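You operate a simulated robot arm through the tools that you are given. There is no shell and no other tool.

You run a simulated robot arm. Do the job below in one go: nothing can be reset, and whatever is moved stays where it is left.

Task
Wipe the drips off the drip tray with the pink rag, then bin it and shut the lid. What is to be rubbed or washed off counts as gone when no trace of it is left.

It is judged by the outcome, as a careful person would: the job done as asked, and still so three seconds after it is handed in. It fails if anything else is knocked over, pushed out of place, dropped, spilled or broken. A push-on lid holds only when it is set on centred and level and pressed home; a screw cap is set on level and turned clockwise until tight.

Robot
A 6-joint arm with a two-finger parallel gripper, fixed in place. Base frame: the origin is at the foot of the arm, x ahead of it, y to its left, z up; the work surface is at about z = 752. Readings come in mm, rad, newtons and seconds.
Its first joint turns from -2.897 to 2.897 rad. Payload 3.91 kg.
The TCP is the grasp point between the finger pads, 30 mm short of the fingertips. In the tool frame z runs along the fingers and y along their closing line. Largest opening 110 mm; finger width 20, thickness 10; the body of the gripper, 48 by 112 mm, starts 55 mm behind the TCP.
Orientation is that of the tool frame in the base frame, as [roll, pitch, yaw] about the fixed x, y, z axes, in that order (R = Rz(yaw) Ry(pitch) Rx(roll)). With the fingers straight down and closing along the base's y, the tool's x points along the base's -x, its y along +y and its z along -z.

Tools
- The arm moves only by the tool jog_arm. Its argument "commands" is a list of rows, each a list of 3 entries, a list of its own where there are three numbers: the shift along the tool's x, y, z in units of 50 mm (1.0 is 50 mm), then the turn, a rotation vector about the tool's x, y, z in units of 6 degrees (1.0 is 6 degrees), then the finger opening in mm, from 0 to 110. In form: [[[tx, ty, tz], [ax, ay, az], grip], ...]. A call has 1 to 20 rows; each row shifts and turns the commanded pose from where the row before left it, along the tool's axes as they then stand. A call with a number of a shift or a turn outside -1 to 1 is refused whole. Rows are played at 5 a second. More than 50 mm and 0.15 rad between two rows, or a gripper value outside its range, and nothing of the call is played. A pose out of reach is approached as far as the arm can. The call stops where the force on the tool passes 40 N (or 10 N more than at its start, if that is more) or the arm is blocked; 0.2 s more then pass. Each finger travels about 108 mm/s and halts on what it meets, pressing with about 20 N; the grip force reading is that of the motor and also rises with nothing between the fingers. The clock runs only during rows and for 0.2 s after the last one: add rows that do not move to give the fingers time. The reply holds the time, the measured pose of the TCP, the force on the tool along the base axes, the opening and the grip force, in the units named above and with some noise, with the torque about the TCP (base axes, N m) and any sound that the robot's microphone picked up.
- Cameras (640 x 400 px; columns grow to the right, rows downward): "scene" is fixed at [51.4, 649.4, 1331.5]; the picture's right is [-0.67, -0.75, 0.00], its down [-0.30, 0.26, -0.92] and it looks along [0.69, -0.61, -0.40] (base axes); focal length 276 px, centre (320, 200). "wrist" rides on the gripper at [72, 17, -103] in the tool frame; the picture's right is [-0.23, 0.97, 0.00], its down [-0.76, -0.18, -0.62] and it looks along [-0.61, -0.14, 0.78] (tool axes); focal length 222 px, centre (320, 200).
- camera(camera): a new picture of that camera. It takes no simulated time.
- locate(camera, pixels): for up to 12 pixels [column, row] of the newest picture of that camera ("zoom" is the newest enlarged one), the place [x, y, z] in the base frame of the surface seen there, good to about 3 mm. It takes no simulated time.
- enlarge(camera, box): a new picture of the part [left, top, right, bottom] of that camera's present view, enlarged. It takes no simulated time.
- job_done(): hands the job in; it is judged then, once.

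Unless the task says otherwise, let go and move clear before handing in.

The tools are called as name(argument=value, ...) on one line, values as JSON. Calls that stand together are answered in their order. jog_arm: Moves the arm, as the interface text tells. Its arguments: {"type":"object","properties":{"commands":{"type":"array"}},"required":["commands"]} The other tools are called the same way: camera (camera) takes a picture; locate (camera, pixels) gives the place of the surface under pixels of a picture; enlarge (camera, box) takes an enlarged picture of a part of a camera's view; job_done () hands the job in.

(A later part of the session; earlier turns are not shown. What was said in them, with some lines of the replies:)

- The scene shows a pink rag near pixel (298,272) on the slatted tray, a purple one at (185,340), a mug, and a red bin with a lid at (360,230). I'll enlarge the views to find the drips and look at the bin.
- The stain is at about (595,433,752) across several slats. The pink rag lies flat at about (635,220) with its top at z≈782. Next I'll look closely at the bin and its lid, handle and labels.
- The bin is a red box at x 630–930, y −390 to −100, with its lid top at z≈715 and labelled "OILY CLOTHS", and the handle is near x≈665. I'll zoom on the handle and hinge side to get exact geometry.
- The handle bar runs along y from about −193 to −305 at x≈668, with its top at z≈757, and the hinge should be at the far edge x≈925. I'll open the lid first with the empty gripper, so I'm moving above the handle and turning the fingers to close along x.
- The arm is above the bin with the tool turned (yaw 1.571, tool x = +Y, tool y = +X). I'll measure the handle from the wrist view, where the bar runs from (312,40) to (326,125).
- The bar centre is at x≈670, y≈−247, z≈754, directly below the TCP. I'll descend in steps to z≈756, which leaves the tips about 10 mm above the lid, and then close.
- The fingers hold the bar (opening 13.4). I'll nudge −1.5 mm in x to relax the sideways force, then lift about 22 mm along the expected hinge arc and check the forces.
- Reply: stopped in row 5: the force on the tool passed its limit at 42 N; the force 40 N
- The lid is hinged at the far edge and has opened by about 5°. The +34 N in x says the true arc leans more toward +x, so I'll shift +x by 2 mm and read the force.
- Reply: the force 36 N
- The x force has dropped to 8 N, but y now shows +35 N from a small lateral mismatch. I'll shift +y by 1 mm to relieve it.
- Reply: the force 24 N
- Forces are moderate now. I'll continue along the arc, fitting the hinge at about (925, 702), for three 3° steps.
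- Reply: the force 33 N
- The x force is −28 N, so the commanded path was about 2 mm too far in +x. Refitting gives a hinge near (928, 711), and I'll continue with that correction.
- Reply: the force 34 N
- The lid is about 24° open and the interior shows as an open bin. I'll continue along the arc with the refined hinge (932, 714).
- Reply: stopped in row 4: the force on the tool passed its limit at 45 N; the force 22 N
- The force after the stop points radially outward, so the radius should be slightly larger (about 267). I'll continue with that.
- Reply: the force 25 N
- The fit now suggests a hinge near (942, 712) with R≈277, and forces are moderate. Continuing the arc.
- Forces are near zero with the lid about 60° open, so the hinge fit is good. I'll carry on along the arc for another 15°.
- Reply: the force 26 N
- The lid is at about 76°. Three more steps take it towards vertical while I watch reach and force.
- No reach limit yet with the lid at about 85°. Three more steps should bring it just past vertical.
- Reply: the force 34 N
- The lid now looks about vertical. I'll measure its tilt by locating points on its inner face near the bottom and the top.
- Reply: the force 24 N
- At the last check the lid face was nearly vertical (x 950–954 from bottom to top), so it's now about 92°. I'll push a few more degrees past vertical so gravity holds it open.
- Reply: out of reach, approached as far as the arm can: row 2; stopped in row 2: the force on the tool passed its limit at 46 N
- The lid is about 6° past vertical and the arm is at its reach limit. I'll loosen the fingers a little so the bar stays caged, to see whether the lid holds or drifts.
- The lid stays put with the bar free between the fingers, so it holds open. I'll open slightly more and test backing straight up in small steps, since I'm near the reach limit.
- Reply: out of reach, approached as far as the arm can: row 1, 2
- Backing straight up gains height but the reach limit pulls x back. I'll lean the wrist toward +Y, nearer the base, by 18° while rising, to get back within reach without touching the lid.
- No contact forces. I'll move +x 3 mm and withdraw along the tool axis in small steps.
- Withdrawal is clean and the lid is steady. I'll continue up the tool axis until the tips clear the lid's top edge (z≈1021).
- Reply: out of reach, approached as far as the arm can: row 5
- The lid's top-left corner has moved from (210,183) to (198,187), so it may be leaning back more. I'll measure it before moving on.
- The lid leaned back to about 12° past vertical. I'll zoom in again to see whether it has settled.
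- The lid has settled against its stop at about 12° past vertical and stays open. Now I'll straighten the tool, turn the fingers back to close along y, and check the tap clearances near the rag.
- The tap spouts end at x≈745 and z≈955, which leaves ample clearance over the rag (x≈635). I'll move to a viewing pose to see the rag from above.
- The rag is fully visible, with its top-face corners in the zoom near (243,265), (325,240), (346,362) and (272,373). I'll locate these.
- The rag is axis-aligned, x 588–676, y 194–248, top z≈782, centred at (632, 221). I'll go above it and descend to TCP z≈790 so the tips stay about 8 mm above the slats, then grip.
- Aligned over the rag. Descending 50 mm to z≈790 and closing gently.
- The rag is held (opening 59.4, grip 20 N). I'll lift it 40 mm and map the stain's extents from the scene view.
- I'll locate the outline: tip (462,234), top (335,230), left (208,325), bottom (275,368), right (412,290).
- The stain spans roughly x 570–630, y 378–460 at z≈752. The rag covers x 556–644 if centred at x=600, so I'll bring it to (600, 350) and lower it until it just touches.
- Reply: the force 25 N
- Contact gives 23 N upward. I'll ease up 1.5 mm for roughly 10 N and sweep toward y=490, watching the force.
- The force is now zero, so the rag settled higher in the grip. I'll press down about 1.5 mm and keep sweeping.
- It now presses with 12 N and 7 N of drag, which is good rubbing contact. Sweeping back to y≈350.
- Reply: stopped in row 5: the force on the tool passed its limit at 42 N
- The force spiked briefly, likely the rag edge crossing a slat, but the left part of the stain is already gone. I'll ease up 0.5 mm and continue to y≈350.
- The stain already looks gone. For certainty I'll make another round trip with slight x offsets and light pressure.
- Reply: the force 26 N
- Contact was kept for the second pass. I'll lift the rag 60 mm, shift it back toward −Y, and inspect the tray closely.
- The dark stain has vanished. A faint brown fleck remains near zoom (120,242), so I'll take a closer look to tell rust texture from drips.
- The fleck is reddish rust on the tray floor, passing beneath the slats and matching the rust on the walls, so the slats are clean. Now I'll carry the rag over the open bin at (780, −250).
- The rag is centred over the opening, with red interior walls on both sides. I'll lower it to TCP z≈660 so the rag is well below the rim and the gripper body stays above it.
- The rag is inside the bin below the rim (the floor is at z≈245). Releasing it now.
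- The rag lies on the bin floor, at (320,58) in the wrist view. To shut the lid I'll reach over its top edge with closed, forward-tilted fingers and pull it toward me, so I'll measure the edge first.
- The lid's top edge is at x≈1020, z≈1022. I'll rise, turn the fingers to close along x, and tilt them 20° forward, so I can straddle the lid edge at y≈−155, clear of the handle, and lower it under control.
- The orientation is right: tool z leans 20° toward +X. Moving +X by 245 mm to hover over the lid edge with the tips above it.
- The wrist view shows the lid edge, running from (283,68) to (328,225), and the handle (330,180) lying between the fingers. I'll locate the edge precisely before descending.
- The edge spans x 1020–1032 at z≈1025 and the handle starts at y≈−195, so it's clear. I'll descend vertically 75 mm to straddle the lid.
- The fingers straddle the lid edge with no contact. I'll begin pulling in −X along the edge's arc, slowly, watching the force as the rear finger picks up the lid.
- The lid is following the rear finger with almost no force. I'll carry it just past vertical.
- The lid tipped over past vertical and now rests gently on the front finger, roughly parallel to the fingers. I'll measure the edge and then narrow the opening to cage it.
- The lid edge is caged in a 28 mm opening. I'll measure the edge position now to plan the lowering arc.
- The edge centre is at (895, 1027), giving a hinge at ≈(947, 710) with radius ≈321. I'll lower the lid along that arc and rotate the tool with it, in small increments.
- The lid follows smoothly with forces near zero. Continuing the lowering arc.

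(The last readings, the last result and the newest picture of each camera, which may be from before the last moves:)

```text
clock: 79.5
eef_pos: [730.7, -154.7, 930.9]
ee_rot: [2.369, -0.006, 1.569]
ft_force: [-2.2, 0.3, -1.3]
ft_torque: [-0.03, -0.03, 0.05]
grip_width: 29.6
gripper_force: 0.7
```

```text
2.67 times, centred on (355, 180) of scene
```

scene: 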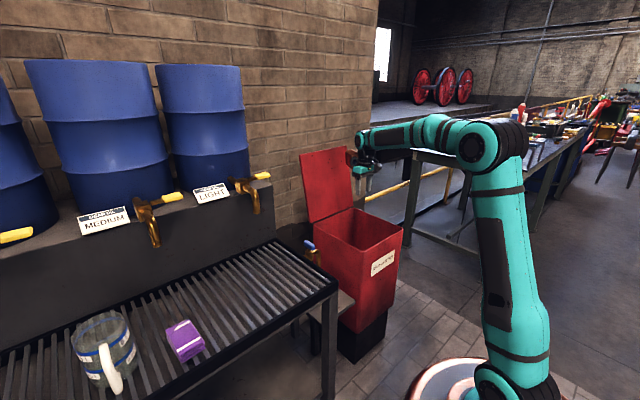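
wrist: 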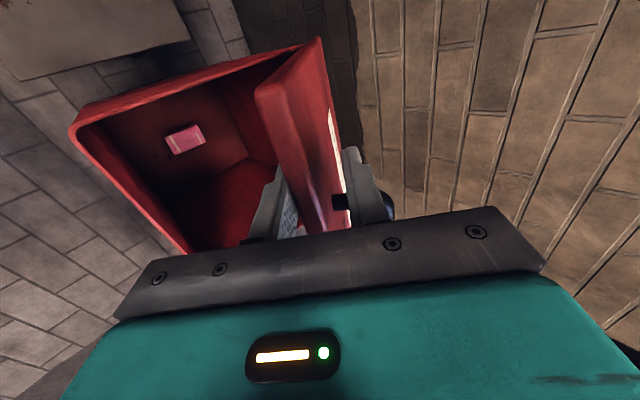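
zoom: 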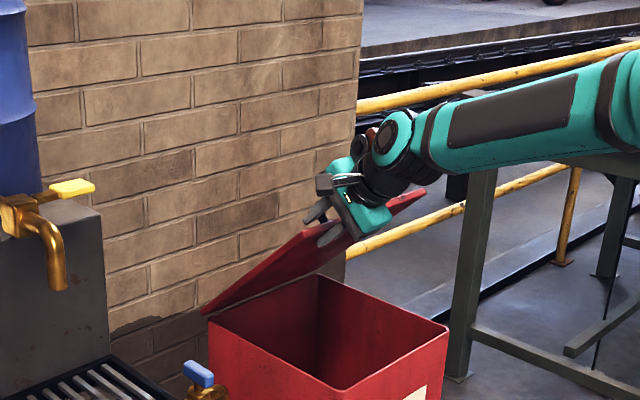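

The lid is about 45° open and tracking well. I'll continue lowering to about 26°.

jog_arm(commands=[[[0, -0.253, -0.008], [-0.417, 0, 0], 28], [[0, -0.253, -0.008], [-0.417, 0, 0], 28], [[0, -0.272, 0.012], [-0.417, 0, 0], 28], [[0, -0.272, 0.012], [-0.417, 0, 0], 28], [[0, -0.272, 0.011], [-0.417, 0, 0], 28], [[0, -0.272, 0.011], [-0.417, 0, 0], 28], [[0, -0.271, 0.012], [-0.417, 0, 0], 28], [[0, -0.271, 0.012], [-0.417, 0, 0], 28], [[0, 0, 0], [0, 0, 0], 28]])

camera(camera="wrist")

enlarge(camera="scene", box=[275, 125, 455, 275])

```text
clock: 81.5
eef_pos: [668.9, -152.5, 845.0]
ee_rot: [2.025, -0.005, 1.568]
ft_force: [-0.2, 0.3, -3.4]
ft_torque: [-0.04, -0.05, -0.03]
grip_width: 29.5
gripper_force: 1.6
```

```text
taken
```

wrist: 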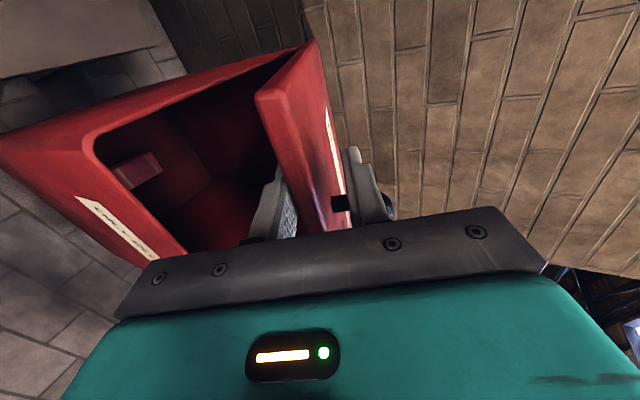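

```text
2.67 times, centred on (365, 200) of scene
```

zoom: 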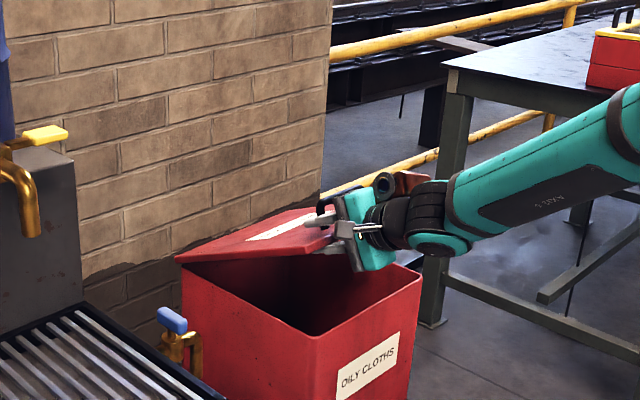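

The tool is now about 26° below horizontal, with the lid's small weight (3.4 N) on the lower finger. I'll continue down to about 11°.

jog_arm(commands=[[[0, -0.272, 0.011], [-0.417, 0, 0], 28], [[0, -0.272, 0.011], [-0.417, 0, 0], 28], [[0, -0.272, 0.011], [-0.417, 0, 0], 28], [[0, -0.272, 0.011], [-0.417, 0, 0], 28], [[0, -0.271, 0.012], [-0.417, 0, 0], 28], [[0, -0.271, 0.012], [-0.417, 0, 0], 28], [[0, 0, 0], [0, 0, 0], 28]])

camera(camera="wrist")

enlarge(camera="scene", box=[295, 165, 435, 285])

```text
clock: 83.1
eef_pos: [646.3, -152.8, 767.1]
ee_rot: [1.761, -0.003, 1.569]
ft_force: [-1.4, -0.3, -3.1]
ft_torque: [-0.07, -0.07, -0.07]
grip_width: 29.7
gripper_force: 1.2
```

```text
taken
```

wrist: 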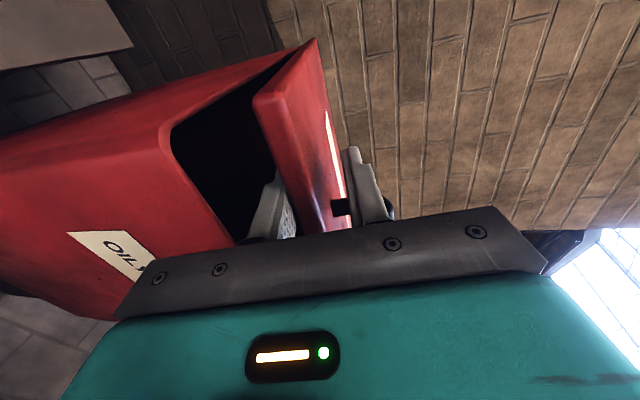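

```text
3.33 times, centred on (365, 225) of scene
```

zoom: 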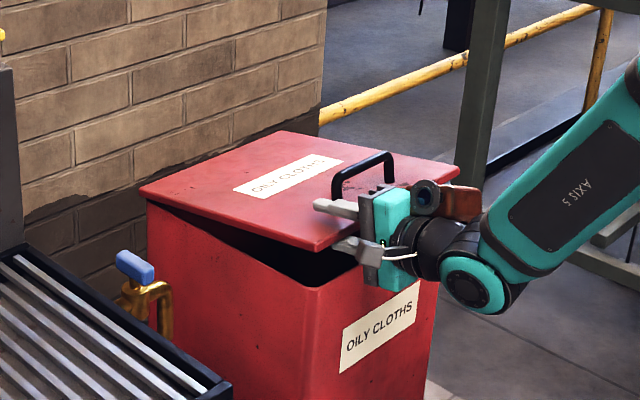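

The lid is nearly shut, resting on the lower finger. I'll lower another 22 mm while levelling, then draw the fingers straight out in −X so it drops the last bit gently.

jog_arm(commands=[[[0, -0.224, 0.002], [-0.333, 0, 0], 28], [[0, -0.224, 0.002], [-0.333, 0, 0], 28], [[0, 0, 0], [0, 0, 0], 28], [[0, 0, 0], [0, 0, 0], 34], [[0, 0, 0], [0, 0, 0], 34]])

enlarge(camera="scene", box=[295, 165, 435, 285])

```text
clock: 84.3
eef_pos: [640.9, -152.2, 744.8]
ee_rot: [1.692, -0.004, 1.569]
ft_force: [0.2, -1.5, -3.9]
ft_torque: [-0.02, -0.08, -0.06]
grip_width: 36.1
gripper_force: 2.2
```

```text
3.33 times, centred on (365, 225) of scene
```

zoom: 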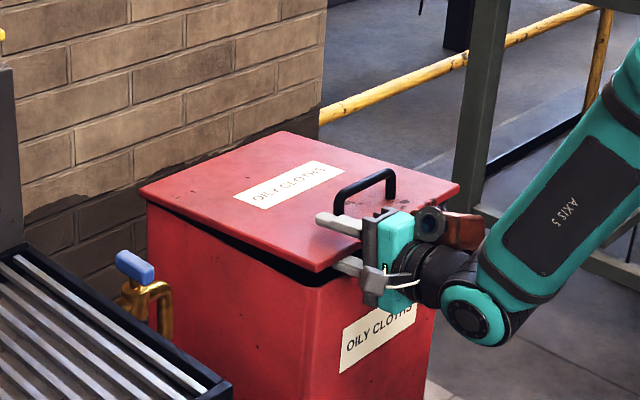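

Only a small gap remains. Withdrawing straight in −X.

jog_arm(commands=[[[0, -0.036, -0.298], [0, 0, 0], 36], [[0, -0.036, -0.298], [0, 0, 0], 36], [[0, -0.036, -0.298], [0, 0, 0], 36], [[0, -0.036, -0.298], [0, 0, 0], 36], [[0, -0.036, -0.298], [0, 0, 0], 36], [[0, -0.036, -0.298], [0, 0, 0], 36], [[0, 0, 0], [0, 0, 0], 36]])

enlarge(camera="scene", box=[295, 165, 435, 285])

camera(camera="scene")

```text
clock: 85.9
eef_pos: [610.8, -176.7, 767.3]
ee_rot: [1.692, -0.003, 1.567]
ft_force: [-0.5, 1.1, -4.0]
ft_torque: [-0.02, 0.09, -0.05]
grip_width: 37.7
gripper_force: 2.0
out of reach, approached as far as the arm can: row 1, 2, 3, 4, 5, 6
```

```text
3.33 times, centred on (365, 225) of scene
```

zoom: 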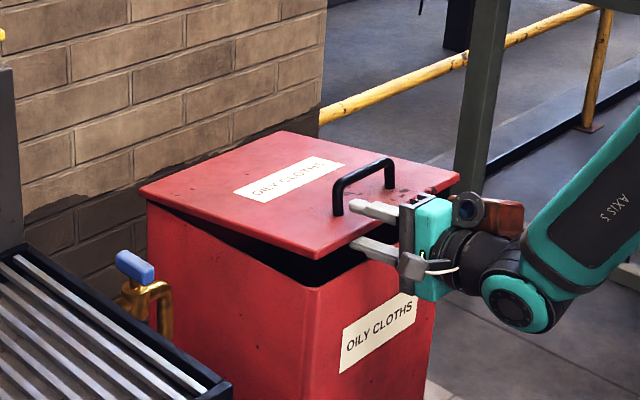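

```text
taken
```

scene: 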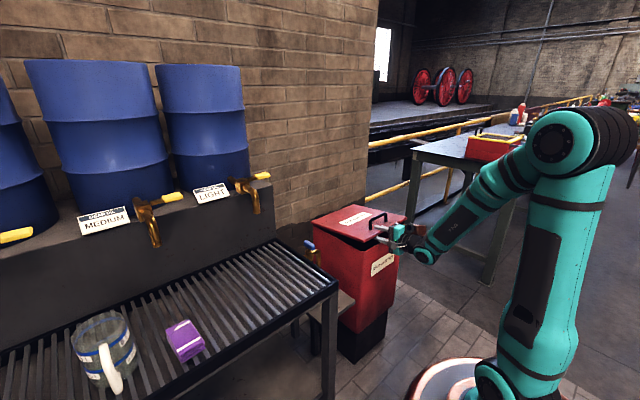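

The arm hit a fold limit: it stopped at (611, −177, 767) with the lower finger still just under the lid. I'll measure the lid edge before deciding how to slip out.

locate(camera="scene", pixels=[[363, 243], [362, 240], [375, 232], [355, 240], [400, 228], [338, 231], [362, 252], [372, 215]])

camera(camera="wrist")

enlarge(camera="scene", box=[355, 205, 415, 255])

```text
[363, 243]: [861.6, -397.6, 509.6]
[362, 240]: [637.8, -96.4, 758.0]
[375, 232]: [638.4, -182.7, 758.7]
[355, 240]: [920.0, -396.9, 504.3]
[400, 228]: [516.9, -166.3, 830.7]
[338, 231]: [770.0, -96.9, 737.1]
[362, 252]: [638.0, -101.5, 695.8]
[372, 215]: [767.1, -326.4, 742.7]
```

```text
taken
```

wrist: 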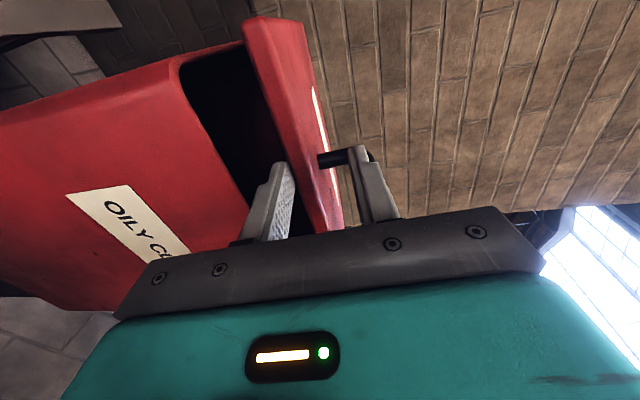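

```text
8.00 times, centred on (385, 230) of scene
```

zoom: 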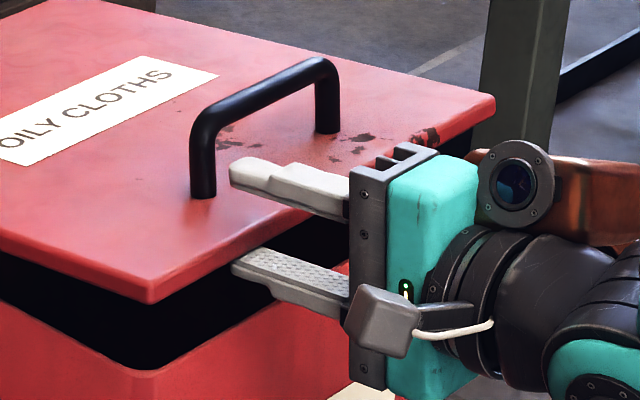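

The lower finger overlaps the lid by only about 8 mm. Tilting the tool downward about the TCP moves the tip back and out and unfolds the arm, so I'll do that in small steps.

jog_arm(commands=[[[0, 0, 0], [0.8, 0, 0], 36], [[0, 0, -0.06], [0.8, 0, 0], 36], [[0, 0, -0.06], [0.8, 0, 0], 36], [[0, 0, -0.1], [0, 0, 0], 36], [[0, 0, 0], [0, 0, 0], 36]])

enlarge(camera="scene", box=[335, 195, 435, 265])

```text
clock: 87.1
eef_pos: [600.0, -177.4, 770.9]
ee_rot: [1.943, -0.004, 1.569]
ft_force: [0.5, 0.8, -0.7]
ft_torque: [0.01, 0.01, -0.01]
grip_width: 35.9
gripper_force: 0.0
```

```text
5.71 times, centred on (385, 230) of scene
```

zoom: 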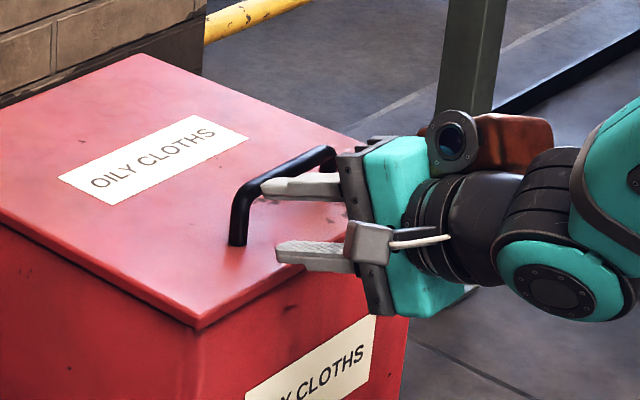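

The lid has dropped shut and the fingers are free (forces ≈0). I'll rise clear while straightening the tool.

jog_arm(commands=[[[0, 0.6, -0.4], [0, 0, 0], 36], [[0, 0.7, -0.35], [0.8, 0, 0], 36], [[0, 0.7, -0.4], [0.8, 0, 0], 36], [[0, 0.6, -0.5], [0.9, 0, 0], 36], [[0, 0.5, -0.6], [0.9, 0, 0], 36], [[0, 0.4, -0.7], [0.9, 0, 0], 36], [[0, 0, 0], [0.9, 0, 0], 36], [[0, 0, 0], [0.9, 0, 0], 36], [[0, 0, 0], [0, 0, 0], 36]])

camera(camera="scene")

enlarge(camera="scene", box=[295, 185, 415, 285])

locate(camera="zoom", pixels=[[270, 245], [90, 155], [400, 155], [250, 130], [240, 100], [270, 262]])

```text
clock: 89.1
eef_pos: [558.1, -177.8, 999.3]
ee_rot: [2.581, -0.005, 1.568]
ft_force: [-0.9, -0.3, -0.1]
ft_torque: [0.0, 0.0, 0.0]
grip_width: 36.2
gripper_force: 0.0
```

```text
taken
```

scene: 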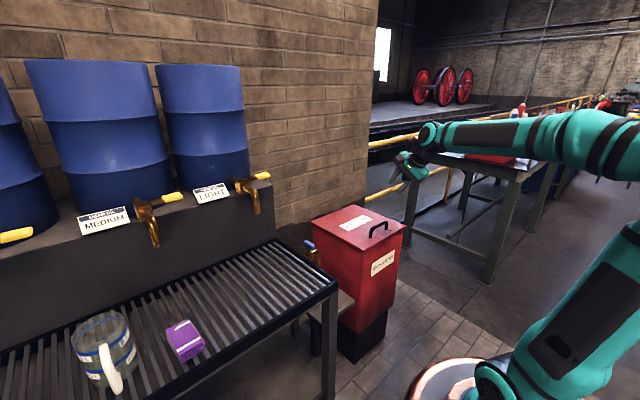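

```text
4.00 times, centred on (355, 235) of scene
```

zoom: 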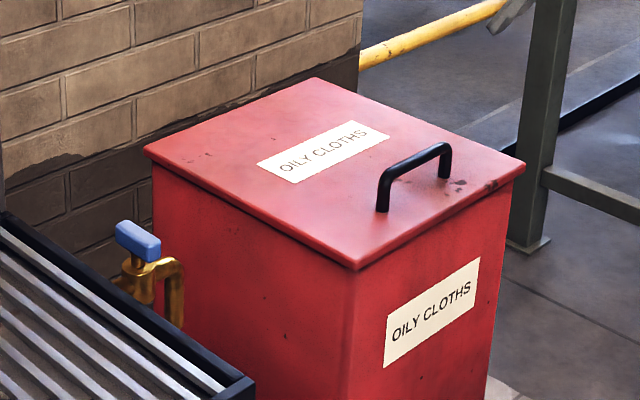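

```text
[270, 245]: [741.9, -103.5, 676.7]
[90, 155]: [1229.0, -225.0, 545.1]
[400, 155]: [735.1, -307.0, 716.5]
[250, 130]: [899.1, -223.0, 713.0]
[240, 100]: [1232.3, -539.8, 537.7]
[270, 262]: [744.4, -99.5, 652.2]
```

The lid sits flush again (top at z≈714 front and back) and nothing else appears disturbed. One last close look at the tray before handing in.

enlarge(camera="scene", box=[180, 250, 300, 345])

enlarge(camera="scene", box=[218, 285, 278, 330])

```text
4.21 times, centred on (240, 298) of scene
```

zoom: 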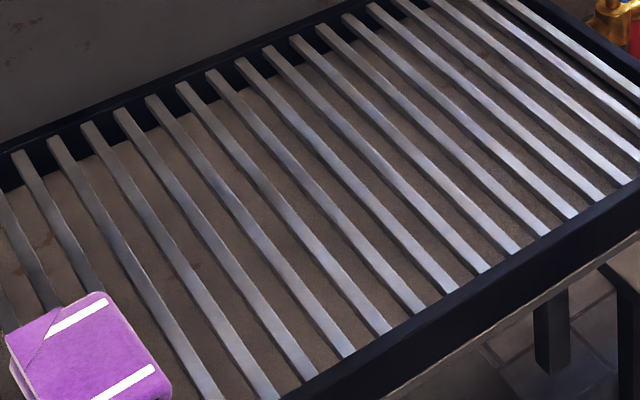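

```text
8.89 times, centred on (248, 308) of scene
```

zoom: 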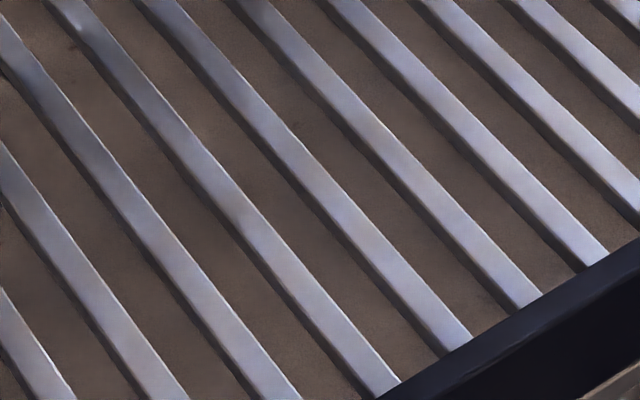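

The close-ups show clean slats where the stain was, the rag was last seen on the bin floor before I shut the lid, and the gripper is empty and clear. I'm handing the job in.

job_done()

```text
The job is handed in.
```

The drips are wiped off the drip tray, the pink rag is in the oily-cloths bin, and the lid is shut. I've handed the job in, but no verdict has come back yet.

- **Tray:** close-up pictures after two passes back and forth show no trace of the stain on the slats. A small reddish fleck remains on the tray floor below the slats. I took it for rust, like the marks on the wall, and left it.
- **Rag:** I saw it lying on the bin floor before closing the lid.
- **Lid:** it lies flush at the same height as at the start. It dropped the last few centimetres on its own as I drew the fingers out.
- **Everything else:** the purple rag, the mug and the taps look undisturbed. The gripper is empty and clear.
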